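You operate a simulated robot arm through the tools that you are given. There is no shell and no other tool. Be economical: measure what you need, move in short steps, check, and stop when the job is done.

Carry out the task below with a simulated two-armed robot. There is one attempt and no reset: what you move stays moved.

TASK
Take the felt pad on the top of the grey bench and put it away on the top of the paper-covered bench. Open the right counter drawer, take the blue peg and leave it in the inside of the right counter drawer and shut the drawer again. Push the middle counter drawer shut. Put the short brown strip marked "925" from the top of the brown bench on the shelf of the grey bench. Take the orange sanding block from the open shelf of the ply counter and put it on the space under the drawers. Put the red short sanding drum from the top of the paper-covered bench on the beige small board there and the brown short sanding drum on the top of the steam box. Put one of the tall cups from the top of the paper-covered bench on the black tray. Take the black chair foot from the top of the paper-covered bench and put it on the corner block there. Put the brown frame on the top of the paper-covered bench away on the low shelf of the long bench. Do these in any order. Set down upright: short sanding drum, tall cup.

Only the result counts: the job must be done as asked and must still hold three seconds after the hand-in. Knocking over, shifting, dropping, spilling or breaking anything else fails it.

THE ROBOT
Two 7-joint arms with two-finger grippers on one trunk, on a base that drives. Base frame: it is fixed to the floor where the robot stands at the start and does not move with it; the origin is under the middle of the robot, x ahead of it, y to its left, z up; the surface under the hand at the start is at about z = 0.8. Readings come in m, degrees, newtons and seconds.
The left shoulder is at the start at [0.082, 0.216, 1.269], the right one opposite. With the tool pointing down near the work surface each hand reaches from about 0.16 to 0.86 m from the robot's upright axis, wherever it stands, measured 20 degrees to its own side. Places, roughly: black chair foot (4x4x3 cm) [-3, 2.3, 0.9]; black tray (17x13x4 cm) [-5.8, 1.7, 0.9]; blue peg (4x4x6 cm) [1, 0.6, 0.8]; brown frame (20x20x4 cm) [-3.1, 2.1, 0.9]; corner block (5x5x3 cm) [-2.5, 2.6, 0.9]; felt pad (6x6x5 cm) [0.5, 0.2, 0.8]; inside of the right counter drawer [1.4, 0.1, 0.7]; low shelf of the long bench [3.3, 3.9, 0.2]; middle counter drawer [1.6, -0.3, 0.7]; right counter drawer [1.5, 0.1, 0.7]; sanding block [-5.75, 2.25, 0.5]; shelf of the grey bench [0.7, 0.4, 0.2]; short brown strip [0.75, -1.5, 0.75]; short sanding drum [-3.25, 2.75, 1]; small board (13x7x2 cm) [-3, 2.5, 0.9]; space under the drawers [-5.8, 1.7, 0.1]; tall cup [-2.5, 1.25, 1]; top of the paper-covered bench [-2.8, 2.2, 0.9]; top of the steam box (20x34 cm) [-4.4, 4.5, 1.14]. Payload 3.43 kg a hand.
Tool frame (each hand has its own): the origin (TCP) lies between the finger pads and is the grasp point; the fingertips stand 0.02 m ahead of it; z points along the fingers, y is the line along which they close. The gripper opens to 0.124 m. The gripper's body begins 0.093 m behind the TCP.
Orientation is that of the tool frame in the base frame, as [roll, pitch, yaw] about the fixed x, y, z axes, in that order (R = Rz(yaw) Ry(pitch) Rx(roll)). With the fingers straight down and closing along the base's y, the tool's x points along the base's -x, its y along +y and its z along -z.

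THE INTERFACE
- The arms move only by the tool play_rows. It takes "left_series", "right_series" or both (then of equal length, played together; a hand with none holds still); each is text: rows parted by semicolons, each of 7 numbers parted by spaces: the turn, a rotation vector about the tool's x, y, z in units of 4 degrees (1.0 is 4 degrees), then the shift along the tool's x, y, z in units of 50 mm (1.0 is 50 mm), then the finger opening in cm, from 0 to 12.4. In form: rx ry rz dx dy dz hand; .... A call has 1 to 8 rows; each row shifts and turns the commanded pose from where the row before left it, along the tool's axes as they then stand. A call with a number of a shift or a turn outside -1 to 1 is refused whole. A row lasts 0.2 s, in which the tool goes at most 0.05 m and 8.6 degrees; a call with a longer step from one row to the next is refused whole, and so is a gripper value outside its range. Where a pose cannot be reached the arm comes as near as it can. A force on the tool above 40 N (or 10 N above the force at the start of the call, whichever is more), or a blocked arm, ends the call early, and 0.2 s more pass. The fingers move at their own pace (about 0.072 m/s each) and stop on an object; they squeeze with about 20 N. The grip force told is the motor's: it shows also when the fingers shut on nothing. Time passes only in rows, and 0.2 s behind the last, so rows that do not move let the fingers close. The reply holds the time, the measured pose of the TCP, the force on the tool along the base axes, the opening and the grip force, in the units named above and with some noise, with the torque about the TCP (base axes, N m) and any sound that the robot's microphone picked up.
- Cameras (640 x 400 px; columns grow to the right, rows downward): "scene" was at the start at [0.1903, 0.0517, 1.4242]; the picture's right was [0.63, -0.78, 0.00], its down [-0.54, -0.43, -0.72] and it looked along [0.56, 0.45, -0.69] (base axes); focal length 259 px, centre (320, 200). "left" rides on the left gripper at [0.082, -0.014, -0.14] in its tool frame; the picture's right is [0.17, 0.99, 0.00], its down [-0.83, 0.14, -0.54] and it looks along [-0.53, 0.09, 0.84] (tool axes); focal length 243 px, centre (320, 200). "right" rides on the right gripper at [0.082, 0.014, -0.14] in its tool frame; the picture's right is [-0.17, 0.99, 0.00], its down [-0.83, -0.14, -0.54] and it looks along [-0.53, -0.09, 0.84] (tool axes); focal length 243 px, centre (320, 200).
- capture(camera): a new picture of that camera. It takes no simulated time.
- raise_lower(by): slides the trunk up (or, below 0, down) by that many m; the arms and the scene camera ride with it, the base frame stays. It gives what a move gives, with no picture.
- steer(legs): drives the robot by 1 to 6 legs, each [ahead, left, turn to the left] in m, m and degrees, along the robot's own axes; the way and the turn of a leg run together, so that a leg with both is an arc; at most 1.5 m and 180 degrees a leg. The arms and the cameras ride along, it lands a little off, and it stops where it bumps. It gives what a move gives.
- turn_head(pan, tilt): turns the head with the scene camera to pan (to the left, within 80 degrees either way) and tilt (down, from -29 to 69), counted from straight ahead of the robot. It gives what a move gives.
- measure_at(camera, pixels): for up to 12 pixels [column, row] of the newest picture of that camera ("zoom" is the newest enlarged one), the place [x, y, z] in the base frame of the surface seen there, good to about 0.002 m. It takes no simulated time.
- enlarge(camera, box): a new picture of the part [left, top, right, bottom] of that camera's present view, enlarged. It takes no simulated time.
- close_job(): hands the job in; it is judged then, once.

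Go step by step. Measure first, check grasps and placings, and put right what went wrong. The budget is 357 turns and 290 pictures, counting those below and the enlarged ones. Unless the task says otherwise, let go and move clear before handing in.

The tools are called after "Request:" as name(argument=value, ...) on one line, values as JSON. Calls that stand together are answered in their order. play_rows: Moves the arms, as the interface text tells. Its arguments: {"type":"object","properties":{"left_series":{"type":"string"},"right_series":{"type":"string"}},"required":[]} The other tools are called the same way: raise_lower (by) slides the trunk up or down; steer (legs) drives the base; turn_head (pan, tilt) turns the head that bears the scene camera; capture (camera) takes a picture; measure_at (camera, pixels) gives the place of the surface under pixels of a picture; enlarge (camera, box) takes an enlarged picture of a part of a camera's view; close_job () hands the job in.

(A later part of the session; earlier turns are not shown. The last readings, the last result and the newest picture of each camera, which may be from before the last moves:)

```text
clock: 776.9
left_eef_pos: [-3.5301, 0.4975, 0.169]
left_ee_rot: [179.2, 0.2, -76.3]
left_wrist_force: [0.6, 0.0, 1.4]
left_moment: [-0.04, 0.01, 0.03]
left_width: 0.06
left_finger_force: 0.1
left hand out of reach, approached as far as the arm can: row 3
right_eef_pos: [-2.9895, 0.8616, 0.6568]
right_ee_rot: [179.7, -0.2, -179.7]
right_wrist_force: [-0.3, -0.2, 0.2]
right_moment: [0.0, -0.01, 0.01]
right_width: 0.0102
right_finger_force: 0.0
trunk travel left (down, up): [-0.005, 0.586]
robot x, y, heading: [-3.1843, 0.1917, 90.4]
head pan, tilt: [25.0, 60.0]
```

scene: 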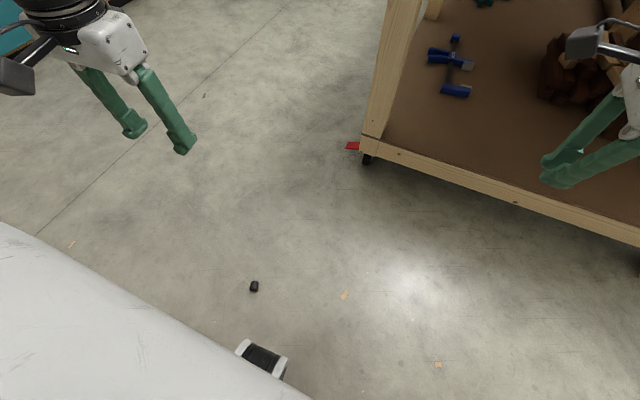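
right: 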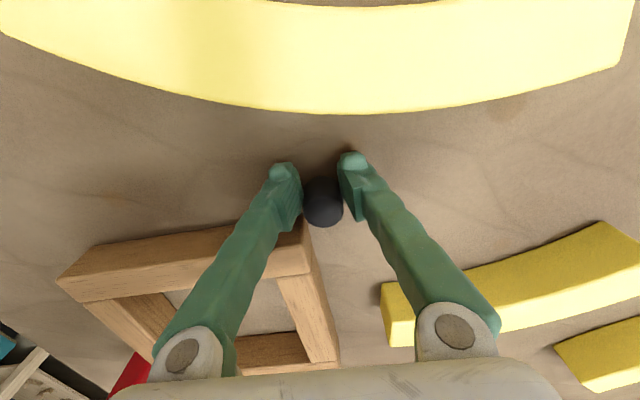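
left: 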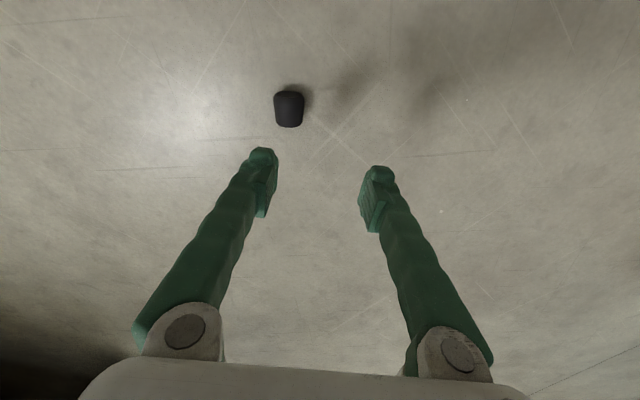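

Now closer in; test going down here.

Request:
play_rows(left_series="0 0 0 0 0 0.8 6; 0 0 0 0 0 0.8 6; 0 0 0 0 0 0.8 6")

Request:
capture(camera="left")

```text
clock: 777.7
left_eef_pos: [-3.5692, 0.5313, 0.1332]
left_ee_rot: [179.2, 0.2, -76.4]
left_wrist_force: [0.3, -0.1, 0.2]
left_moment: [-0.02, 0.0, 0.01]
left_width: 0.06
left_finger_force: 0.2
left hand out of reach, approached as far as the arm can: row 1, 2, 3
right_eef_pos: [-2.9897, 0.8614, 0.6575]
right_ee_rot: [179.7, -0.4, -179.7]
right_wrist_force: [0.1, 0.1, -0.5]
right_moment: [0.01, -0.02, 0.02]
right_width: 0.0099
right_finger_force: 0.1
trunk travel left (down, up): [-0.005, 0.586]
robot x, y, heading: [-3.1828, 0.1926, 90.0]
head pan, tilt: [25.0, 60.0]
```

```text
92 pictures are left
```

left: 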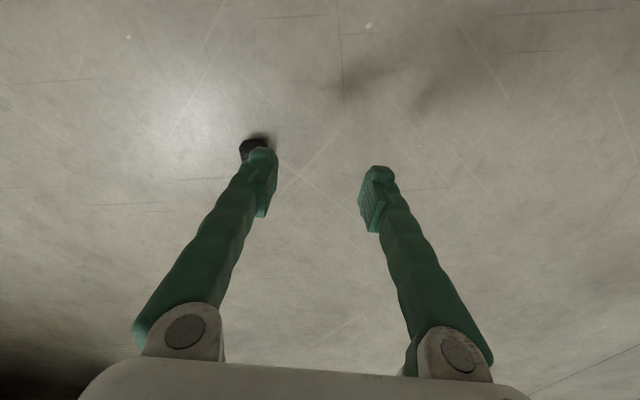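

The left arm can't reach the floor here; the right arm reached lower before. Lift the left hand, turn to face −x, and use the right hand.

Request:
play_rows(left_series="0 0 0 0 0 -0.9 6; 0 0 0 -0.3 0 -0.9 6; 0 0 0 -0.3 0 -0.9 6; 0 0 0 -0.3 0 -0.9 6; 0 0 0 0 0 -0.9 6; 0 0 0 0 0 -0.9 6; 0 0 0 0 0 -0.9 6; 0 0 0 0 0 -0.9 6")

Request:
steer(legs=[[0, 0, 90], [0, -0.14, 0]])

Request:
play_rows(right_series="0 0 0 0 0 0.95 6; 0 0 0 0 0 0.95 6; 0 0 0 0 0 0.95 6; 0 0 0 0 0 0.95 6; 0 0 0 0 0 0.95 6; 0 0 0 0 -0.9 0.3 6; 0 0 0 0 -0.9 0.3 6; 0 0 0 0 -0.9 0.3 6")

Request:
capture(camera="right")

```text
clock: 779.5
left_eef_pos: [-3.5739, 0.5935, 0.4474]
left_ee_rot: [179.2, 0.2, -76.7]
left_wrist_force: [-0.5, 1.5, 0.6]
left_moment: [-0.08, 0.06, 0.04]
left_width: 0.0602
left_finger_force: 0.0
left hand out of reach, approached as far as the arm can: row 7, 8
right_eef_pos: [-2.9872, 0.8604, 0.6573]
right_ee_rot: [179.7, -0.4, -179.7]
right_wrist_force: [1.2, -0.7, 0.0]
right_moment: [0.03, 0.09, 0.0]
right_width: 0.0099
right_finger_force: 0.0
trunk travel left (down, up): [-0.005, 0.586]
robot x, y, heading: [-3.1829, 0.1938, 90.2]
head pan, tilt: [25.0, 60.0]
```

```text
clock: 787.2
left_eef_pos: [-3.5814, -0.0634, 0.4435]
left_ee_rot: [179.3, 0.1, 13.4]
left_wrist_force: [0.1, -0.2, 0.0]
left_moment: [0.0, 0.01, -0.02]
left_width: 0.06
left_finger_force: 0.1
right_eef_pos: [-3.851, 0.5251, 0.6572]
right_ee_rot: [179.7, -0.3, -89.9]
right_wrist_force: [0.8, 0.0, -0.1]
right_moment: [0.01, 0.01, -0.04]
right_width: 0.0099
right_finger_force: 0.2
trunk travel left (down, up): [-0.005, 0.586]
robot x, y, heading: [-3.1823, 0.3293, -179.7]
head pan, tilt: [25.0, 60.0]
```

```text
clock: 789.0
left_eef_pos: [-3.5819, -0.0624, 0.4442]
left_ee_rot: [179.2, 0.1, 13.5]
left_wrist_force: [-0.2, 0.5, 0.2]
left_moment: [-0.01, -0.03, 0.0]
left_width: 0.0597
left_finger_force: 0.1
right_eef_pos: [-3.7179, 0.5235, 0.3748]
right_ee_rot: [179.7, -0.3, -89.7]
right_wrist_force: [0.4, 0.0, 0.0]
right_moment: [0.01, 0.03, 0.02]
right_width: 0.0598
right_finger_force: 0.0
trunk travel left (down, up): [-0.005, 0.586]
robot x, y, heading: [-3.1824, 0.3334, -179.9]
head pan, tilt: [25.0, 60.0]
```

```text
91 pictures are left
```

right: 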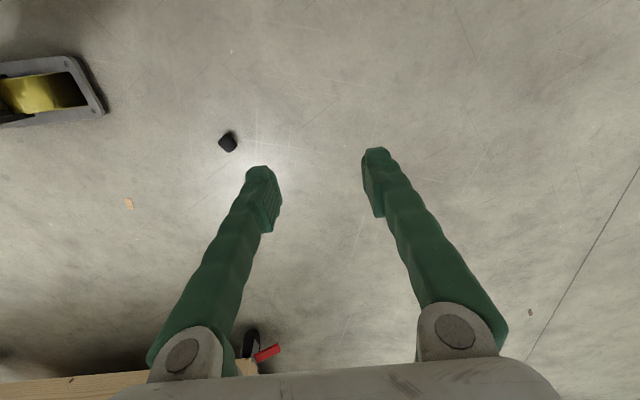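

Foot at (228,141). Move back and down toward it.

Request:
play_rows(right_series="0 0 0 -0.15 -0.5 0.65 6; 0 0 0 -0.15 -0.5 0.65 6; 0 0 0 -0.15 -0.5 0.65 6; 0 0 0 -0.15 -0.5 0.65 6; 0 0 0 -0.15 -0.5 0.65 6; 0 0 0 -0.15 -0.5 0.65 6; 0 0 0 -0.15 -0.5 0.65 6; 0 0 0 -0.1 -0.5 0.65 6")

Request:
capture(camera="right")

```text
clock: 790.8
left_eef_pos: [-3.5818, -0.0629, 0.4451]
left_ee_rot: [179.2, 0.0, 13.5]
left_wrist_force: [-0.4, 0.0, 0.1]
left_moment: [0.02, 0.03, -0.03]
left_width: 0.0599
left_finger_force: 0.1
right_eef_pos: [-3.5182, 0.5794, 0.1122]
right_ee_rot: [179.7, -0.2, -89.8]
right_wrist_force: [0.0, -0.2, -0.1]
right_moment: [-0.01, -0.04, -0.02]
right_width: 0.0603
right_finger_force: 0.1
trunk travel left (down, up): [-0.005, 0.586]
robot x, y, heading: [-3.1805, 0.3346, -179.7]
head pan, tilt: [25.0, 60.0]
```

```text
90 pictures are left
```

right: 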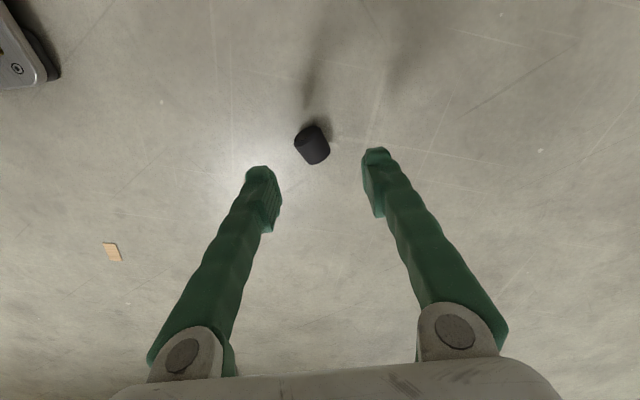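

Works. Zoom to get the foot's exact axis and centre.

Request:
enlarge(camera="right", box=[280, 110, 344, 180])

Request:
measure_at(camera="right", pixels=[[312, 143], [305, 132], [316, 158], [302, 150], [322, 140], [298, 140], [325, 152]])

```text
5.71 times, centred on (312, 145) of right
```

zoom: 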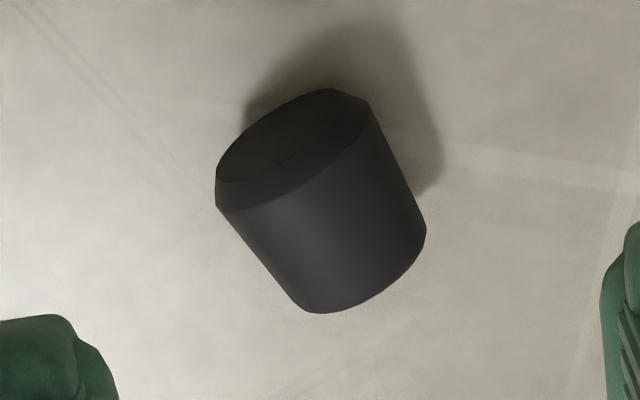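

```text
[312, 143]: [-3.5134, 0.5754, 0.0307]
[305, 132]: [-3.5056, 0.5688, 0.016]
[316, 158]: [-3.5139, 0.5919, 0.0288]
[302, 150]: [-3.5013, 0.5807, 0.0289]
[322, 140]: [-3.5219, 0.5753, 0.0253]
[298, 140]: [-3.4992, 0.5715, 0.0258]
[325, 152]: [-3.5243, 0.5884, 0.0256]
```

Axis is ~14° off y; centre (−3.512,0.580). Align, descend to z≈0.025 and grip.

Request:
play_rows(right_series="0 0 -0.9 0 -0.06 0.3 6; 0 0 -0.9 0 -0.06 0.3 6; 0 0 -0.9 0 0 0.3 6; 0 0 -0.75 0 0 0.3 6; 0 0 0 0 0 0.4 6")

Request:
capture(camera="right")

```text
clock: 792.0
left_eef_pos: [-3.5822, -0.0611, 0.4436]
left_ee_rot: [179.4, 0.2, 13.4]
left_wrist_force: [0.5, 1.4, -0.2]
left_moment: [0.03, 0.01, 0.04]
left_width: 0.06
left_finger_force: 0.0
right_eef_pos: [-3.5137, 0.5811, 0.0342]
right_ee_rot: [179.7, -0.2, -75.9]
right_wrist_force: [-0.1, -0.1, -0.4]
right_moment: [-0.02, -0.01, -0.02]
right_width: 0.0598
right_finger_force: 0.2
trunk travel left (down, up): [-0.005, 0.586]
robot x, y, heading: [-3.1847, 0.3327, -179.9]
head pan, tilt: [25.0, 60.0]
```

```text
88 pictures are left
```

right: 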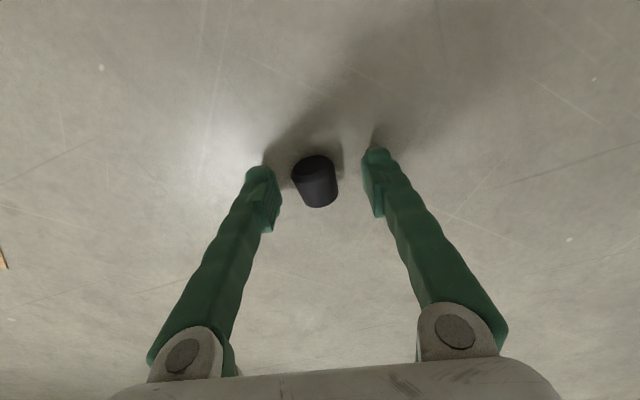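

Request:
play_rows(right_series="0 0 0 0 0 0.18 6; 0 0 0 0 0 0 0.5; 0 0 0 0 0 0 0.5; 0 0 0 0 0 0 0.5; 0 0 0 0 0 0 0.5; 0 0 0 0 0 0 0.5; 0 0 0 0 0 -0.6 0.5; 0 0 0 0 0 -0.8 0.5")

Request:
capture(camera="right")

```text
clock: 793.8
left_eef_pos: [-3.5815, -0.0602, 0.444]
left_ee_rot: [179.2, 0.1, 13.4]
left_wrist_force: [-0.2, -0.5, -0.2]
left_moment: [-0.01, 0.0, 0.0]
left_width: 0.0599
left_finger_force: 0.0
right_eef_pos: [-3.5127, 0.5818, 0.0946]
right_ee_rot: [179.7, -0.2, -76.1]
right_wrist_force: [0.4, -0.3, -0.4]
right_moment: [0.02, -0.02, 0.02]
right_width: 0.0284
right_finger_force: 20.1
trunk travel left (down, up): [-0.005, 0.586]
robot x, y, heading: [-3.1814, 0.3298, -180.2]
head pan, tilt: [25.0, 60.0]
```

```text
87 pictures are left
```

right: 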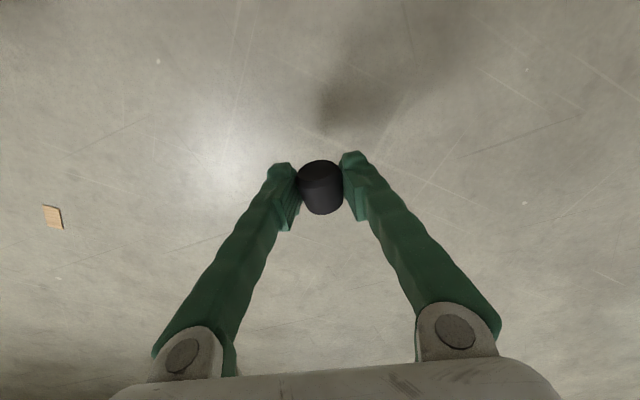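

Foot held firmly (2.84 cm). Extend forward and raise, then lift the trunk.

Request:
play_rows(right_series="0 0 0 0 0.6 -0.6 0.5; 0 0 0 0 0.6 -0.6 0.5; 0 0 0 0 0.6 -0.6 0.5; 0 0 0 0 0.6 -0.6 0.5; 0 0 0 0 0.6 -0.6 0.5; 0 0 0 0 0.6 -0.6 0.5; 0 0 0 0 0.3 -0.8 0.5; 0 0 0 0 0 -0.8 0.5")

Request:
raise_lower(by=0.4)

Request:
play_rows(right_series="0 0 0.8 0 0 -0.8 0.5; 0 0 0.8 0 0 -0.8 0.5; 0 0 0.8 0 0 -0.8 0.5; 0 0 0.8 0 0 -0.8 0.5; 0 0 0.3 0 0 -0.8 0.5; 0 0 0 0 0 -0.8 0.5")

```text
clock: 795.6
left_eef_pos: [-3.5812, -0.0622, 0.4451]
left_ee_rot: [179.2, 0.1, 13.4]
left_wrist_force: [-0.1, -0.2, -0.4]
left_moment: [0.0, 0.01, 0.04]
left_width: 0.06
left_finger_force: 0.0
right_eef_pos: [-3.6995, 0.5339, 0.3547]
right_ee_rot: [179.7, -0.2, -76.1]
right_wrist_force: [1.0, 0.9, -0.5]
right_moment: [0.02, 0.0, -0.01]
right_width: 0.0284
right_finger_force: 19.9
trunk travel left (down, up): [-0.005, 0.586]
robot x, y, heading: [-3.1827, 0.3329, -179.8]
head pan, tilt: [25.0, 60.0]
```

```text
clock: 799.5
left_eef_pos: [-3.5817, -0.0629, 0.8436]
left_ee_rot: [179.2, 0.0, 13.4]
left_wrist_force: [1.2, -0.2, 0.7]
left_moment: [-0.03, -0.02, -0.02]
left_width: 0.06
left_finger_force: 0.2
right_eef_pos: [-3.7011, 0.535, 0.7538]
right_ee_rot: [179.6, -0.1, -76.0]
right_wrist_force: [0.6, -0.4, 0.2]
right_moment: [-0.03, -0.01, 0.01]
right_width: 0.0281
right_finger_force: 20.1
trunk travel left (down, up): [-0.405, 0.186]
robot x, y, heading: [-3.1813, 0.3303, -180.0]
head pan, tilt: [25.0, 60.0]
```

```text
clock: 800.9
left_eef_pos: [-3.5808, -0.0628, 0.8437]
left_ee_rot: [179.4, 0.1, 13.4]
left_wrist_force: [0.3, 0.0, -0.6]
left_moment: [-0.02, -0.03, 0.02]
left_width: 0.0601
left_finger_force: 0.0
right_eef_pos: [-3.6973, 0.5353, 0.9964]
right_ee_rot: [179.7, -0.2, -90.0]
right_wrist_force: [-0.5, 0.3, -0.1]
right_moment: [0.01, 0.04, -0.01]
right_width: 0.0279
right_finger_force: 20.0
trunk travel left (down, up): [-0.405, 0.186]
robot x, y, heading: [-3.1817, 0.3307, -179.7]
head pan, tilt: [25.0, 60.0]
```

Test a sideways tilt (about the closing axis) to bring the foot's axis upright.

Request:
play_rows(right_series="0 1 0 0 0 0 0.5; 0 1 0 0 0 0 0.5; 0 1 0 0 0 0 0.5; 0 1 0 0 0 0 0.5; 0 1 0 0 0 0 0.5; 0 1 0 0 0 0 0.5; 0 1 0 0 0 0 0.5; 0 1 0 0 0 0 0.5")

Request:
play_rows(right_series="0 1 0 0 0 0 0.5; 0 1 0 0 0 0 0.5; 0 1 0 0 0 0 0.5; 0 1 0 0 0 0 0.5; 0 1 0 0 0 0 0.5; 0 1 0 0 0 0 0.5; 0 1 0 0 0 0 0.5; 0 1 0 0 0 0 0.5")

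```text
clock: 802.7
left_eef_pos: [-3.5826, -0.0623, 0.8446]
left_ee_rot: [179.2, 0.1, 13.4]
left_wrist_force: [0.6, 0.1, 0.5]
left_moment: [-0.02, 0.0, -0.02]
left_width: 0.06
left_finger_force: 0.0
right_eef_pos: [-3.699, 0.5352, 0.9951]
right_ee_rot: [179.6, -32.3, -89.7]
right_wrist_force: [0.2, 0.4, -0.7]
right_moment: [0.0, 0.01, 0.02]
right_width: 0.0277
right_finger_force: 20.3
trunk travel left (down, up): [-0.405, 0.186]
robot x, y, heading: [-3.1825, 0.3332, -179.9]
head pan, tilt: [25.0, 60.0]
```

```text
clock: 804.5
left_eef_pos: [-3.5811, -0.0615, 0.8447]
left_ee_rot: [179.2, 0.1, 13.5]
left_wrist_force: [0.6, -0.5, 0.0]
left_moment: [0.03, -0.01, 0.01]
left_width: 0.0601
left_finger_force: 0.1
right_eef_pos: [-3.6998, 0.5367, 0.9955]
right_ee_rot: [179.3, -64.3, -89.3]
right_wrist_force: [0.3, 0.1, 0.0]
right_moment: [0.01, 0.0, 0.0]
right_width: 0.0277
right_finger_force: 20.1
trunk travel left (down, up): [-0.405, 0.186]
robot x, y, heading: [-3.182, 0.3355, -179.8]
head pan, tilt: [25.0, 60.0]
```

The right wrist tilts 64° freely, so I can stand the foot up on a clear part of the bench and regrasp it. Raise the left hand and drive to the bench's south side.

Request:
play_rows(left_series="0 0 0.5 -0.3 0 -0.8 6; 0 0 0.5 -0.3 0 -0.8 6; 0 0 0.5 0 0 -0.8 6; 0 0 0 0 0 -0.8 6; 0 0 0 0 0 -0.8 6; 0 0 0 0 0 -0.8 6", right_series="0 0.8 0 0.7 0 0 0.5; 0 0.8 0 0.7 0 0 0.5; 0 0 0 0.7 0 0 0.5; 0 0 0 0 0 0 0.5; 0 0 0 0 0 0 0.5; 0 0 0 0 0 0 0.5")

Request:
steer(legs=[[0, 0, -90], [0, -0.48, 0], [0.55, 0, 0]])

Request:
turn_head(pan=-20, tilt=40)

Request:
capture(camera="scene")

```text
clock: 805.9
left_eef_pos: [-3.6113, -0.0635, 1.0848]
left_ee_rot: [179.2, 0.1, 7.4]
left_wrist_force: [0.7, 0.5, 1.0]
left_moment: [0.01, -0.01, -0.01]
left_width: 0.0598
left_finger_force: 0.0
right_eef_pos: [-3.698, 0.4953, 1.0929]
right_ee_rot: [179.1, -70.7, -89.1]
right_wrist_force: [-0.3, 0.6, -0.4]
right_moment: [-0.03, 0.02, -0.01]
right_width: 0.0274
right_finger_force: 19.9
trunk travel left (down, up): [-0.405, 0.186]
robot x, y, heading: [-3.1815, 0.3308, -179.7]
head pan, tilt: [25.0, 60.0]
```

```text
clock: 821.5
left_eef_pos: [-3.0948, 1.3081, 1.0844]
left_ee_rot: [179.3, 0.0, -83.0]
left_wrist_force: [0.4, 0.4, 0.5]
left_moment: [-0.02, -0.04, -0.01]
left_width: 0.06
left_finger_force: 0.2
right_eef_pos: [-2.5321, 1.3923, 1.0916]
right_ee_rot: [179.1, -70.7, -179.6]
right_wrist_force: [0.3, -0.5, -0.5]
right_moment: [0.02, 0.0, -0.01]
right_width: 0.0262
right_finger_force: 19.8
trunk travel left (down, up): [-0.405, 0.186]
robot x, y, heading: [-2.7016, 0.8779, 89.5]
head pan, tilt: [25.0, 60.0]
```

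```text
clock: 822.6
left_eef_pos: [-3.0942, 1.3082, 1.0837]
left_ee_rot: [179.4, 0.0, -83.0]
left_wrist_force: [-0.3, -0.4, -0.3]
left_moment: [0.0, 0.02, 0.01]
left_width: 0.06
left_finger_force: 0.0
right_eef_pos: [-2.5312, 1.3916, 1.0922]
right_ee_rot: [179.2, -70.7, -179.7]
right_wrist_force: [-0.8, -0.3, 0.1]
right_moment: [-0.01, -0.01, 0.04]
right_width: 0.0262
right_finger_force: 20.0
trunk travel left (down, up): [-0.405, 0.186]
robot x, y, heading: [-2.7019, 0.8757, 89.6]
head pan, tilt: [-20.0, 40.0]
```

```text
86 pictures are left
```

scene: 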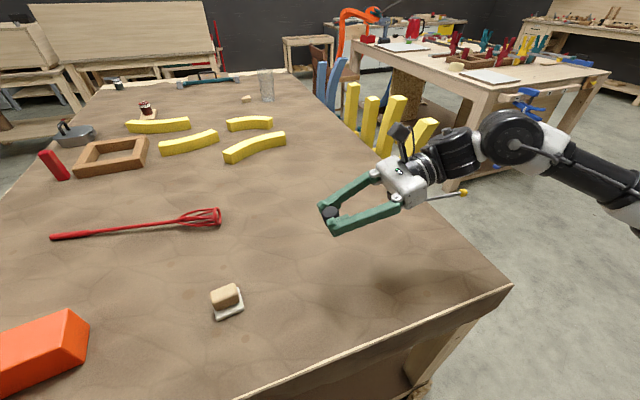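

The foot is slowly creeping in the grip; lower it to the bench promptly.

Request:
play_rows(right_series="0 0 0 -0.78 0 0.27 0.5; 0 0 0 -0.78 0 0.27 0.5; 0 0 0 -0.78 0 0.27 0.5; 0 0 0 -0.5 0 0.17 0.5")

Request:
enlarge(camera="scene", box=[270, 180, 470, 330])

```text
clock: 823.6
left_eef_pos: [-3.0933, 1.3089, 1.0842]
left_ee_rot: [179.3, 0.0, -83.1]
left_wrist_force: [0.1, -0.3, -0.2]
left_moment: [0.01, 0.01, 0.0]
left_width: 0.0599
left_finger_force: 0.1
right_eef_pos: [-2.5317, 1.3929, 0.9419]
right_ee_rot: [179.1, -70.7, -179.6]
right_wrist_force: [-0.7, -0.9, -0.2]
right_moment: [0.01, 0.0, 0.0]
right_width: 0.0257
right_finger_force: 19.8
trunk travel left (down, up): [-0.405, 0.186]
robot x, y, heading: [-2.6969, 0.8771, 89.5]
head pan, tilt: [-20.0, 40.0]
```

```text
2.67 times, centred on (370, 255) of scene
```

zoom: 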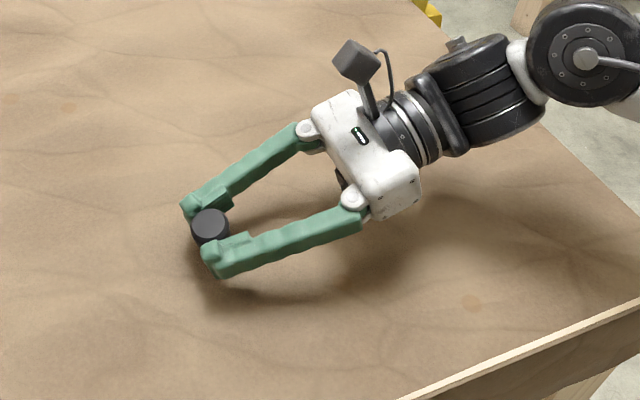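

Request:
play_rows(right_series="0 0 0 -0.15 0 0.05 0.5; 0 0 0 -0.15 0 0.05 0.5; 0 0 0 0 0 0 0.5")

Request:
enlarge(camera="scene", box=[310, 220, 390, 290])

```text
clock: 824.4
left_eef_pos: [-3.0935, 1.3085, 1.0842]
left_ee_rot: [179.3, 0.0, -83.1]
left_wrist_force: [-0.3, 0.8, -0.1]
left_moment: [0.0, 0.03, 0.0]
left_width: 0.0601
left_finger_force: 0.1
right_eef_pos: [-2.5324, 1.3939, 0.9257]
right_ee_rot: [179.1, -70.7, -179.7]
right_wrist_force: [-0.2, 0.1, -0.1]
right_moment: [-0.01, 0.01, 0.01]
right_width: 0.0256
right_finger_force: 19.8
trunk travel left (down, up): [-0.405, 0.186]
robot x, y, heading: [-2.7014, 0.8771, 89.7]
head pan, tilt: [-20.0, 40.0]
```

```text
5.71 times, centred on (350, 255) of scene
```

zoom: 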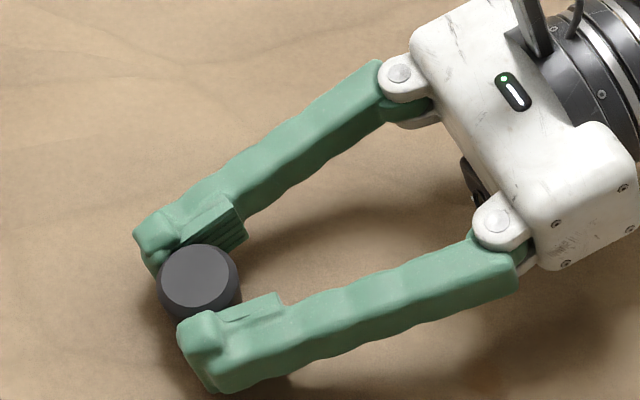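

Nearly touching. Lower 3 mm and release gently.

Request:
play_rows(right_series="0 0 0 -0.06 0 0.02 0.5; 0 0 0 0 0 0 3; 0 0 0 0 0 0 5; 0 0 0 0 0 0 6; 0 0 0 0 0 0 6")

Request:
enlarge(camera="scene", box=[310, 220, 390, 290])

```text
clock: 825.6
left_eef_pos: [-3.0946, 1.3093, 1.0841]
left_ee_rot: [179.3, 0.0, -83.0]
left_wrist_force: [-0.1, 0.7, -0.8]
left_moment: [-0.01, -0.02, 0.0]
left_width: 0.06
left_finger_force: 0.1
right_eef_pos: [-2.5317, 1.3929, 0.9225]
right_ee_rot: [179.2, -70.7, -179.8]
right_wrist_force: [0.2, 0.7, -0.6]
right_moment: [0.0, 0.03, -0.02]
right_width: 0.06
right_finger_force: 0.1
trunk travel left (down, up): [-0.405, 0.186]
robot x, y, heading: [-2.7006, 0.8785, 89.5]
head pan, tilt: [-20.0, 40.0]
```

```text
5.71 times, centred on (350, 255) of scene
```

zoom: 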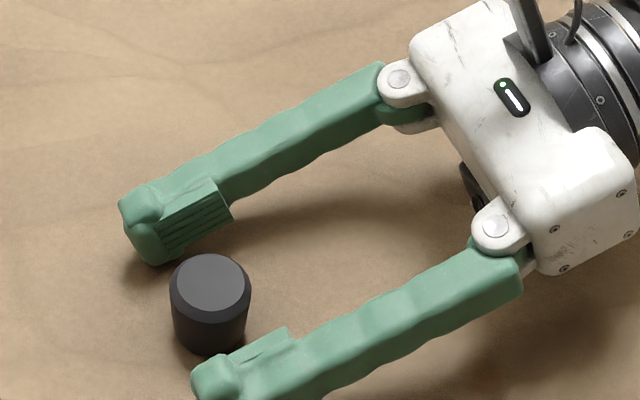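

The foot stands upright. Withdraw and bring the right hand back to vertical above.

Request:
play_rows(right_series="0 0 0 0 0 -0.6 6; 0 0 0 0 0 -0.8 6; 0 0 0 0.4 0 -0.8 6; 0 0 0 0.8 0 0 6; 0 -1 0 0.8 0 0 6; 0 -1 0 0.6 0 0 6; 0 -1 0 0 0 0 6; 0 -1 0 0 0 0 6")

Request:
play_rows(right_series="0 -1 0 0 0 0 6; 0 -1 0 0 0 0 6; 0 -1 0 0 0 0 6; 0 -1 0 0 0 0 6; 0 -1 0 0 0 0 6; 0 -1 0 0 0 0 6; 0 -1 0 0 0 0 6; 0 -1 0 0 0 0 6")

Request:
play_rows(right_series="0 -1 0 0 0 0 6; 0 -1 0 0 0 0 6; 0 -1 0 0 0 0 6; 0 -1 0 0 0 0 6; 0 -1 0 0 0 0 6; 0 -0.7 0 0 0 0 6")

Request:
capture(camera="right")

```text
clock: 827.4
left_eef_pos: [-3.094, 1.3091, 1.0833]
left_ee_rot: [179.4, -0.1, -83.1]
left_wrist_force: [-0.2, 0.6, -0.2]
left_moment: [0.01, 0.01, -0.01]
left_width: 0.0601
left_finger_force: 0.0
right_eef_pos: [-2.4719, 1.3915, 1.0811]
right_ee_rot: [179.8, -54.4, 179.8]
right_wrist_force: [0.1, 0.2, 0.3]
right_moment: [0.0, 0.01, -0.02]
right_width: 0.06
right_finger_force: 0.0
trunk travel left (down, up): [-0.405, 0.186]
robot x, y, heading: [-2.7016, 0.873, 89.5]
head pan, tilt: [-20.0, 40.0]
```

```text
clock: 829.2
left_eef_pos: [-3.0944, 1.3091, 1.084]
left_ee_rot: [179.3, 0.0, -83.0]
left_wrist_force: [0.0, -0.7, 0.3]
left_moment: [-0.03, -0.04, -0.05]
left_width: 0.0599
left_finger_force: 0.1
right_eef_pos: [-2.4732, 1.3922, 1.0812]
right_ee_rot: [179.7, -22.6, 179.7]
right_wrist_force: [0.1, -0.2, 0.0]
right_moment: [-0.01, -0.01, 0.03]
right_width: 0.0597
right_finger_force: 0.0
trunk travel left (down, up): [-0.405, 0.186]
robot x, y, heading: [-2.7003, 0.8764, 89.8]
head pan, tilt: [-20.0, 40.0]
```

```text
clock: 830.6
left_eef_pos: [-3.0942, 1.3078, 1.0831]
left_ee_rot: [179.4, 0.0, -83.0]
left_wrist_force: [-0.2, 0.3, 0.4]
left_moment: [0.03, -0.02, 0.04]
left_width: 0.0603
left_finger_force: 0.1
right_eef_pos: [-2.473, 1.3919, 1.0815]
right_ee_rot: [179.8, 0.2, 179.5]
right_wrist_force: [0.7, -0.7, -0.3]
right_moment: [0.01, -0.03, 0.02]
right_width: 0.0601
right_finger_force: 0.1
trunk travel left (down, up): [-0.405, 0.186]
robot x, y, heading: [-2.7022, 0.8749, 89.9]
head pan, tilt: [-20.0, 40.0]
```

```text
82 pictures are left
```

right: 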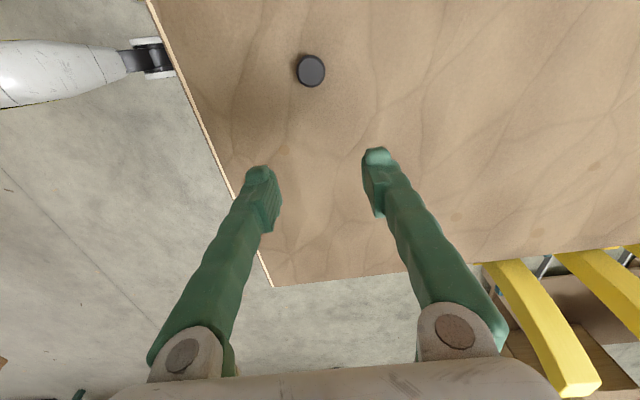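

The hand is vertical again. The foot is tapered and creeps out of a long grip, so I need short carries. Measure the corridor between the paper bench and the next table.

Request:
capture(camera="scene")

Request:
measure_at(camera="scene", pixels=[[365, 55], [480, 100], [455, 185], [400, 110], [330, 85], [320, 55], [245, 99], [265, 85], [420, 125], [350, 100], [372, 110], [328, 70]])

Request:
measure_at(camera="right", pixels=[[311, 71], [300, 71], [322, 71], [311, 60], [311, 82], [303, 80]])

```text
81 pictures are left
```

scene: 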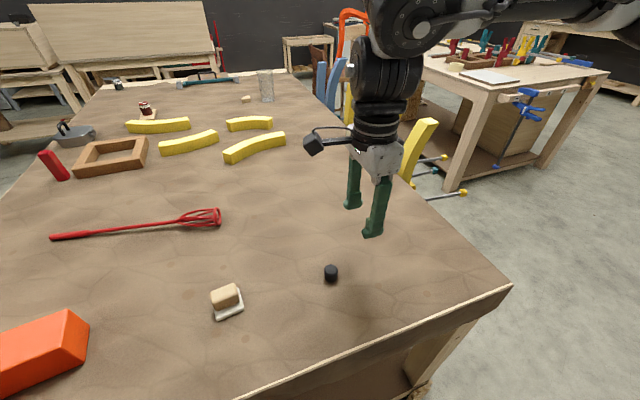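

```text
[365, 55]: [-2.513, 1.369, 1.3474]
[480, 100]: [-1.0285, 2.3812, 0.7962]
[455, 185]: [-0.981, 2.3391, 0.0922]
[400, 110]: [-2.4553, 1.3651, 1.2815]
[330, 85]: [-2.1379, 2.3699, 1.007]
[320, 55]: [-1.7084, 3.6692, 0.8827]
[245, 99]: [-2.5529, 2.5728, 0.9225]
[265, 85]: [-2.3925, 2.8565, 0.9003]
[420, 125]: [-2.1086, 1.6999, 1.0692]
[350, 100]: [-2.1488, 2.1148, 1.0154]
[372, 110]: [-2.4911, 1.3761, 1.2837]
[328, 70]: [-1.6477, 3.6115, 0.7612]
```

```text
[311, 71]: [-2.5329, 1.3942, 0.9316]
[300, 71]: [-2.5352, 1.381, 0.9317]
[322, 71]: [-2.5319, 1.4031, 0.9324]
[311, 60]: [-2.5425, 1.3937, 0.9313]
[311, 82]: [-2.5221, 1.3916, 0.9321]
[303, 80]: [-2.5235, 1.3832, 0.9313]
```

Corridor is ~1.1 m wide. Measure how far the clamp rods stick out (knobs at (463,193), (445,157)).

Request:
measure_at(camera="scene", pixels=[[463, 193], [445, 157], [437, 170], [425, 187], [265, 72], [258, 85], [272, 85], [266, 100], [240, 100], [250, 99]])

Request:
enlarge(camera="scene", box=[200, 50, 480, 220])

```text
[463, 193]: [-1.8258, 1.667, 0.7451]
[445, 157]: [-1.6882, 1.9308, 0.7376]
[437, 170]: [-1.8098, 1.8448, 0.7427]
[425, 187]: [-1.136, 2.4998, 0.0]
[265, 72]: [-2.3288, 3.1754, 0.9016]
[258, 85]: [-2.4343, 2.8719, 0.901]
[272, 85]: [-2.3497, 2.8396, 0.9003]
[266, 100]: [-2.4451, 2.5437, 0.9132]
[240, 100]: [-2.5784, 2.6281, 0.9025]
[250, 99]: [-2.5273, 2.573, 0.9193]
```

```text
2.29 times, centred on (340, 135) of scene
```

zoom: 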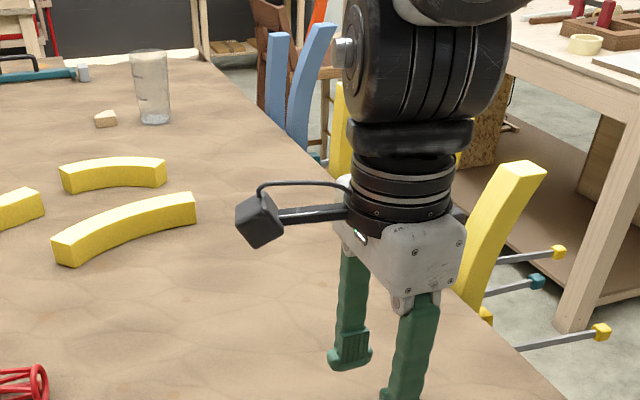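

Plan: pick the foot from the bench's south-east side (facing −x), carry it in short stages with a floor re-grip, set it down at the north-east, then finish with the left hand. Drive into position.

Request:
steer(legs=[[-0.35, 0, 0], [0, -1.35, 0], [0, 0, 90.3], [0, -0.63, 0], [0.47, 0, 0]])

Request:
capture(camera="right")

```text
clock: 867.6
left_eef_pos: [-2.2577, 0.7403, 1.0846]
left_ee_rot: [179.3, 0.0, 7.3]
left_wrist_force: [-0.4, 0.8, 0.4]
left_moment: [0.01, 0.0, 0.0]
left_width: 0.0601
left_finger_force: 0.1
right_eef_pos: [-2.3438, 1.3605, 1.0813]
right_ee_rot: [179.6, 0.1, -90.0]
right_wrist_force: [-0.3, 0.0, 0.4]
right_moment: [0.02, -0.01, 0.0]
right_width: 0.0599
right_finger_force: 0.1
trunk travel left (down, up): [-0.405, 0.186]
robot x, y, heading: [-1.825, 1.1378, -179.7]
head pan, tilt: [-20.0, 40.0]
```

```text
79 pictures are left
```

right: 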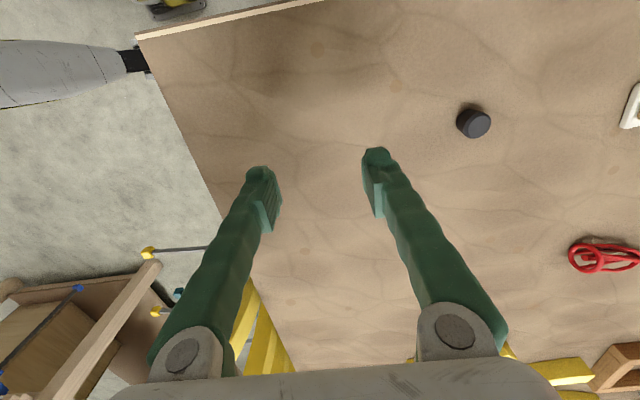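

Drive 5 cm closer and move over the foot at (−2.533,1.394).

Request:
steer(legs=[[0.05, 0, 0]])

Request:
play_rows(right_series="0 0 0 -0.22 0.7 0 6; 0 0 0 -0.22 0.7 0 6; 0 0 0 -0.22 0.7 0.3 6; 0 0 0 0 0.68 0.5 6; 0 0 0 0 0 0.6 6")

Request:
capture(camera="right")

```text
clock: 868.6
left_eef_pos: [-2.3004, 0.742, 1.084]
left_ee_rot: [179.2, -0.3, 7.3]
left_wrist_force: [-0.4, 0.5, -0.1]
left_moment: [0.0, -0.11, 0.04]
left_width: 0.0602
left_finger_force: 0.0
right_eef_pos: [-2.3858, 1.3617, 1.0801]
right_ee_rot: [-180.0, 0.1, -90.1]
right_wrist_force: [-0.8, -0.5, -1.2]
right_moment: [-0.01, -0.08, 0.0]
right_width: 0.0602
right_finger_force: 0.0
trunk travel left (down, up): [-0.405, 0.186]
robot x, y, heading: [-1.8649, 1.1336, -180.0]
head pan, tilt: [-20.0, 40.0]
```

```text
clock: 869.8
left_eef_pos: [-2.2967, 0.7407, 1.0833]
left_ee_rot: [179.2, -0.1, 7.3]
left_wrist_force: [-0.1, 0.0, -0.1]
left_moment: [-0.04, -0.01, -0.01]
left_width: 0.0596
left_finger_force: 0.1
right_eef_pos: [-2.5239, 1.3967, 1.0106]
right_ee_rot: [179.8, 0.2, -90.1]
right_wrist_force: [0.8, 0.2, 0.6]
right_moment: [0.01, -0.01, -0.03]
right_width: 0.0599
right_finger_force: 0.0
trunk travel left (down, up): [-0.405, 0.186]
robot x, y, heading: [-1.8619, 1.1372, -179.8]
head pan, tilt: [-20.0, 40.0]
```

```text
78 pictures are left
```

right: 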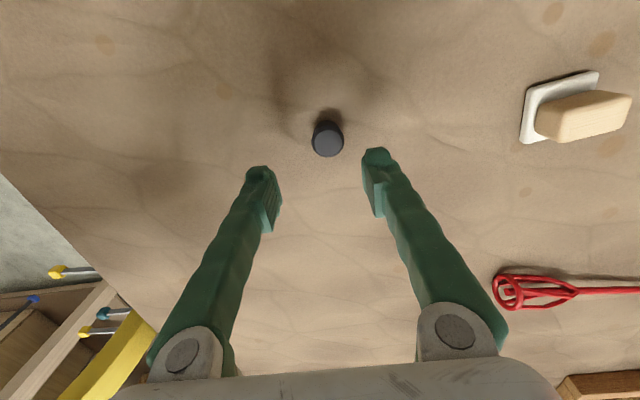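

Align precisely, go down to z≈0.922 (tips at the paper) and grip.

Request:
play_rows(right_series="0 0 0 0.05 0.18 0.5 6; 0 0 0 0 0 0.7 6; 0 0 0 0 0 0.53 6; 0 0 0 0 0 0 6")

Request:
capture(camera="right")

```text
clock: 870.8
left_eef_pos: [-2.2968, 0.74, 1.0837]
left_ee_rot: [179.3, 0.0, 7.3]
left_wrist_force: [-0.1, -0.4, -0.5]
left_moment: [0.01, 0.0, -0.01]
left_width: 0.0598
left_finger_force: 0.1
right_eef_pos: [-2.5317, 1.3936, 0.9247]
right_ee_rot: [179.8, 0.2, -90.1]
right_wrist_force: [0.4, -0.9, -0.3]
right_moment: [0.01, 0.04, 0.04]
right_width: 0.0599
right_finger_force: 0.1
trunk travel left (down, up): [-0.405, 0.186]
robot x, y, heading: [-1.8669, 1.1358, -180.2]
head pan, tilt: [-20.0, 40.0]
```

```text
77 pictures are left
```

right: 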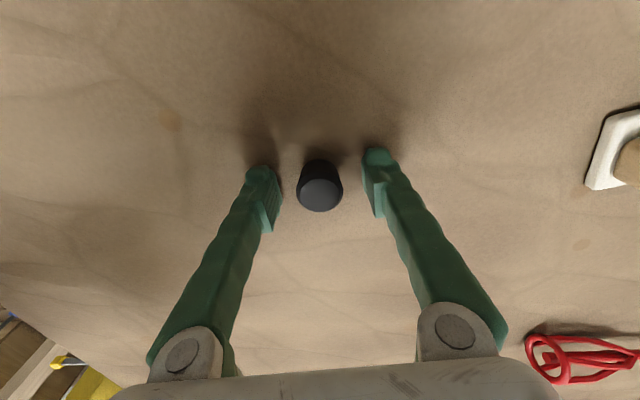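

Request:
play_rows(right_series="0 0 0 0 0 0.05 6; 0 0 0 0 0 0 0.5; 0 0 0 0 0 0 0.5; 0 0 0 0 0 0 0.5; 0 0 0 0 0 0 0.5; 0 0 0 0 0 -0.7 0.5; 0 0 0 0 0 -0.8 0.5; 0 0 0 0 0 -0.8 0.5")

Request:
steer(legs=[[-0.53, 0, 0]])

```text
clock: 872.6
left_eef_pos: [-2.2964, 0.7393, 1.0846]
left_ee_rot: [179.3, 0.0, 7.3]
left_wrist_force: [0.4, -0.7, 0.3]
left_moment: [0.01, 0.02, -0.01]
left_width: 0.0598
left_finger_force: 0.1
right_eef_pos: [-2.5308, 1.3927, 1.038]
right_ee_rot: [179.8, 0.2, -90.1]
right_wrist_force: [0.8, 0.8, 0.7]
right_moment: [0.02, -0.01, 0.03]
right_width: 0.0256
right_finger_force: 19.9
trunk travel left (down, up): [-0.405, 0.186]
robot x, y, heading: [-1.8647, 1.1398, -180.0]
head pan, tilt: [-20.0, 40.0]
```

```text
clock: 876.3
left_eef_pos: [-1.7667, 0.7394, 1.0847]
left_ee_rot: [179.3, 0.0, 7.2]
left_wrist_force: [-0.4, 0.3, -0.5]
left_moment: [-0.04, 0.0, 0.01]
left_width: 0.06
left_finger_force: 0.0
right_eef_pos: [-2.0003, 1.3924, 1.0369]
right_ee_rot: [179.8, 0.0, -90.1]
right_wrist_force: [-0.3, -0.4, 0.3]
right_moment: [0.02, -0.03, -0.02]
right_width: 0.0257
right_finger_force: 20.1
trunk travel left (down, up): [-0.405, 0.186]
robot x, y, heading: [-1.3396, 1.1363, 180.0]
head pan, tilt: [-20.0, 40.0]
```

Now the grip is steady (0.0256→0.0257), as the foot stands with its narrow end down. Strafe north in two stages, monitoring the width.

Request:
steer(legs=[[0, -0.7, 0]])

```text
clock: 886.1
left_eef_pos: [-1.7656, 1.4496, 1.0846]
left_ee_rot: [179.3, 0.1, 7.0]
left_wrist_force: [-0.2, 1.1, 0.6]
left_moment: [0.02, 0.02, 0.04]
left_width: 0.0601
left_finger_force: 0.0
right_eef_pos: [-1.9978, 2.1032, 1.0361]
right_ee_rot: [179.8, 0.1, -90.3]
right_wrist_force: [0.5, 0.2, -1.3]
right_moment: [-0.03, 0.0, 0.01]
right_width: 0.0255
right_finger_force: 20.3
trunk travel left (down, up): [-0.405, 0.186]
robot x, y, heading: [-1.3313, 1.8441, 179.9]
head pan, tilt: [-20.0, 40.0]
```

Stable at 0.0255. Look at the north-east part of the bench and the blue clamps' rods from here.

Request:
turn_head(pan=-25, tilt=40)

Request:
capture(camera="scene")

```text
clock: 886.8
left_eef_pos: [-1.7668, 1.4501, 1.0839]
left_ee_rot: [179.3, 0.0, 7.1]
left_wrist_force: [0.0, 0.4, -0.2]
left_moment: [-0.03, 0.0, -0.01]
left_width: 0.0599
left_finger_force: 0.1
right_eef_pos: [-1.997, 2.1042, 1.037]
right_ee_rot: [179.9, 0.1, -90.4]
right_wrist_force: [-0.3, 0.0, -0.3]
right_moment: [-0.01, 0.01, -0.04]
right_width: 0.0258
right_finger_force: 20.4
trunk travel left (down, up): [-0.405, 0.186]
robot x, y, heading: [-1.3326, 1.8456, 179.7]
head pan, tilt: [-25.0, 40.0]
```

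```text
76 pictures are left
```

scene: 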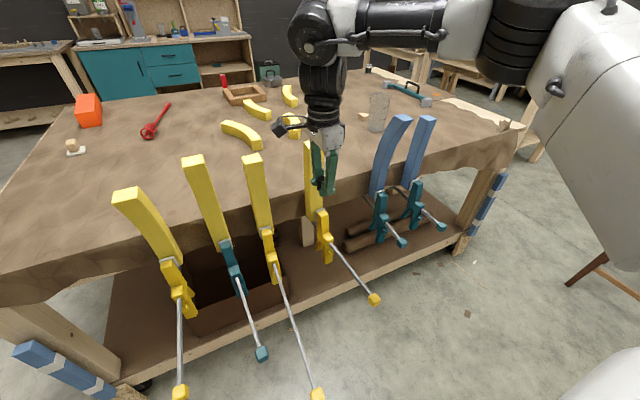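

Measure the blue clamps' tops and knobs, and the block and cup.

Request:
measure_at(camera="scene", pixels=[[403, 242], [441, 227], [400, 120], [428, 120], [374, 298], [313, 145], [364, 116], [378, 122], [372, 96], [387, 97], [505, 130], [368, 117]])

Request:
enlarge(camera="scene", box=[330, 80, 450, 160])

```text
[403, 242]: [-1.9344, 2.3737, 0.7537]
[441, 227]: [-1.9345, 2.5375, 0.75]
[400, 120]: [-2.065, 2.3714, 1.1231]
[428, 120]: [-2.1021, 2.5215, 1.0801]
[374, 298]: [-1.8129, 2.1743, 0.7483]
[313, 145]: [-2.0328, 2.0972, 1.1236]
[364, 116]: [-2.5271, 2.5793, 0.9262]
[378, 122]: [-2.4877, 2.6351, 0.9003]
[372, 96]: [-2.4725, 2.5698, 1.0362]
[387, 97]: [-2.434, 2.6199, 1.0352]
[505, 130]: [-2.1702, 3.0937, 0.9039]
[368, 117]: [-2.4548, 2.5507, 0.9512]
```

```text
5.00 times, centred on (390, 120) of scene
```

zoom: 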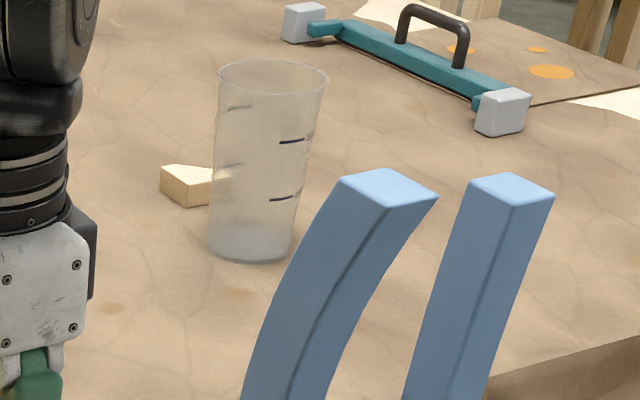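

The gripper is very close to a clamp top. Back off, raise the hand, and continue north well clear.

Request:
steer(legs=[[-0.2, 0, 0]])

Request:
play_rows(right_series="0 0 0 0 0 -0.8 0.5; 0 0 0 0 0 -0.8 0.5; 0 0 0 0 0 -0.5 0.5")

Request:
steer(legs=[[0, -0.63, 0]])

Request:
capture(camera="scene")

```text
clock: 888.6
left_eef_pos: [-1.5665, 1.4509, 1.0847]
left_ee_rot: [179.3, -0.1, 6.8]
left_wrist_force: [-0.8, 0.3, -0.9]
left_moment: [0.0, -0.02, 0.03]
left_width: 0.0598
left_finger_force: 0.0
right_eef_pos: [-1.7986, 2.1034, 1.0366]
right_ee_rot: [179.8, 0.1, -90.5]
right_wrist_force: [-0.5, 0.1, 0.5]
right_moment: [0.02, -0.01, 0.01]
right_width: 0.0259
right_finger_force: 20.6
trunk travel left (down, up): [-0.405, 0.186]
robot x, y, heading: [-1.1359, 1.8447, 179.5]
head pan, tilt: [-25.0, 40.0]
```

```text
clock: 889.4
left_eef_pos: [-1.5655, 1.4493, 1.0837]
left_ee_rot: [179.4, -0.1, 6.9]
left_wrist_force: [0.4, 0.0, 0.9]
left_moment: [-0.01, 0.04, 0.01]
left_width: 0.0601
left_finger_force: 0.0
right_eef_pos: [-1.7976, 2.1018, 1.1434]
right_ee_rot: [179.8, 0.2, -90.4]
right_wrist_force: [0.0, 0.3, -0.2]
right_moment: [0.0, 0.0, 0.0]
right_width: 0.0257
right_finger_force: 20.0
trunk travel left (down, up): [-0.405, 0.186]
robot x, y, heading: [-1.1299, 1.842, 179.6]
head pan, tilt: [-25.0, 40.0]
```

```text
clock: 893.5
left_eef_pos: [-1.5656, 1.6773, 1.0862]
left_ee_rot: [179.3, 0.1, 6.9]
left_wrist_force: [-0.4, 0.1, 0.1]
left_moment: [-0.03, 0.03, -0.02]
left_width: 0.0602
left_finger_force: 0.0
right_eef_pos: [-1.7969, 2.3315, 1.1422]
right_ee_rot: [179.7, 0.1, -90.4]
right_wrist_force: [-0.1, 0.4, 0.1]
right_moment: [-0.08, 0.02, 0.03]
right_width: 0.0255
right_finger_force: 19.9
trunk travel left (down, up): [-0.405, 0.186]
robot x, y, heading: [-1.135, 2.0687, 179.8]
head pan, tilt: [-25.0, 40.0]
stopped in leg 1: the robot was blocked; the commanded pose is now the measured one
```

```text
74 pictures are left
```

scene: 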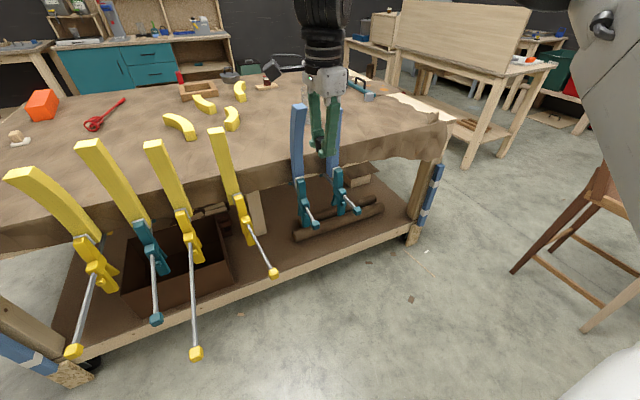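

Blocked by the neighbouring table's corner; I'll go forward a bit first. Check the stool's position and raise the trunk for clamp clearance.

Request:
measure_at(camera="scene", pixels=[[515, 270], [590, 325], [600, 180], [575, 215], [620, 250], [365, 95], [350, 80], [440, 120]])

Request:
raise_lower(by=0.1)

Request:
steer(legs=[[0.3, 0, 0], [0, -0.4, 0]])

Request:
capture(camera="scene")

```text
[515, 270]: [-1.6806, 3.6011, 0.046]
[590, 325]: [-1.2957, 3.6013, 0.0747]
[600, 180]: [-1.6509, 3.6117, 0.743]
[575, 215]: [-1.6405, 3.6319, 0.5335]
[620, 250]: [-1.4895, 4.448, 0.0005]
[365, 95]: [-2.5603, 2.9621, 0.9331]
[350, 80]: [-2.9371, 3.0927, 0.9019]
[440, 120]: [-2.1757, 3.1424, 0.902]
```

```text
clock: 894.9
left_eef_pos: [-1.5671, 1.6755, 1.1827]
left_ee_rot: [179.4, -0.1, 7.1]
left_wrist_force: [-0.7, -0.5, 0.3]
left_moment: [0.04, -0.01, 0.0]
left_width: 0.0598
left_finger_force: 0.1
right_eef_pos: [-1.7977, 2.3275, 1.2409]
right_ee_rot: [179.9, 0.2, -90.4]
right_wrist_force: [0.1, 0.2, -0.7]
right_moment: [-0.03, -0.01, 0.0]
right_width: 0.0258
right_finger_force: 20.2
trunk travel left (down, up): [-0.505, 0.086]
robot x, y, heading: [-1.1339, 2.0715, 179.9]
head pan, tilt: [-25.0, 40.0]
```

```text
clock: 902.7
left_eef_pos: [-1.8647, 2.0769, 1.184]
left_ee_rot: [179.2, 0.0, 6.9]
left_wrist_force: [0.0, 0.3, 0.3]
left_moment: [-0.05, -0.02, -0.01]
left_width: 0.0601
left_finger_force: 0.0
right_eef_pos: [-2.097, 2.7292, 1.243]
right_ee_rot: [179.8, 0.1, -90.3]
right_wrist_force: [0.0, 0.3, 1.0]
right_moment: [0.02, 0.03, 0.0]
right_width: 0.0255
right_finger_force: 19.9
trunk travel left (down, up): [-0.505, 0.086]
robot x, y, heading: [-1.4315, 2.4702, 179.8]
head pan, tilt: [-25.0, 40.0]
```

```text
73 pictures are left
```

scene: 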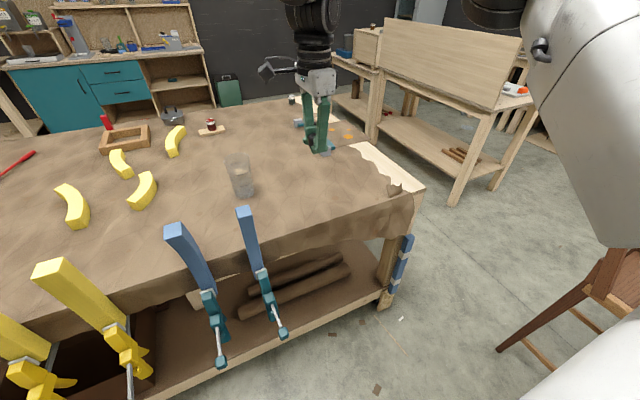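

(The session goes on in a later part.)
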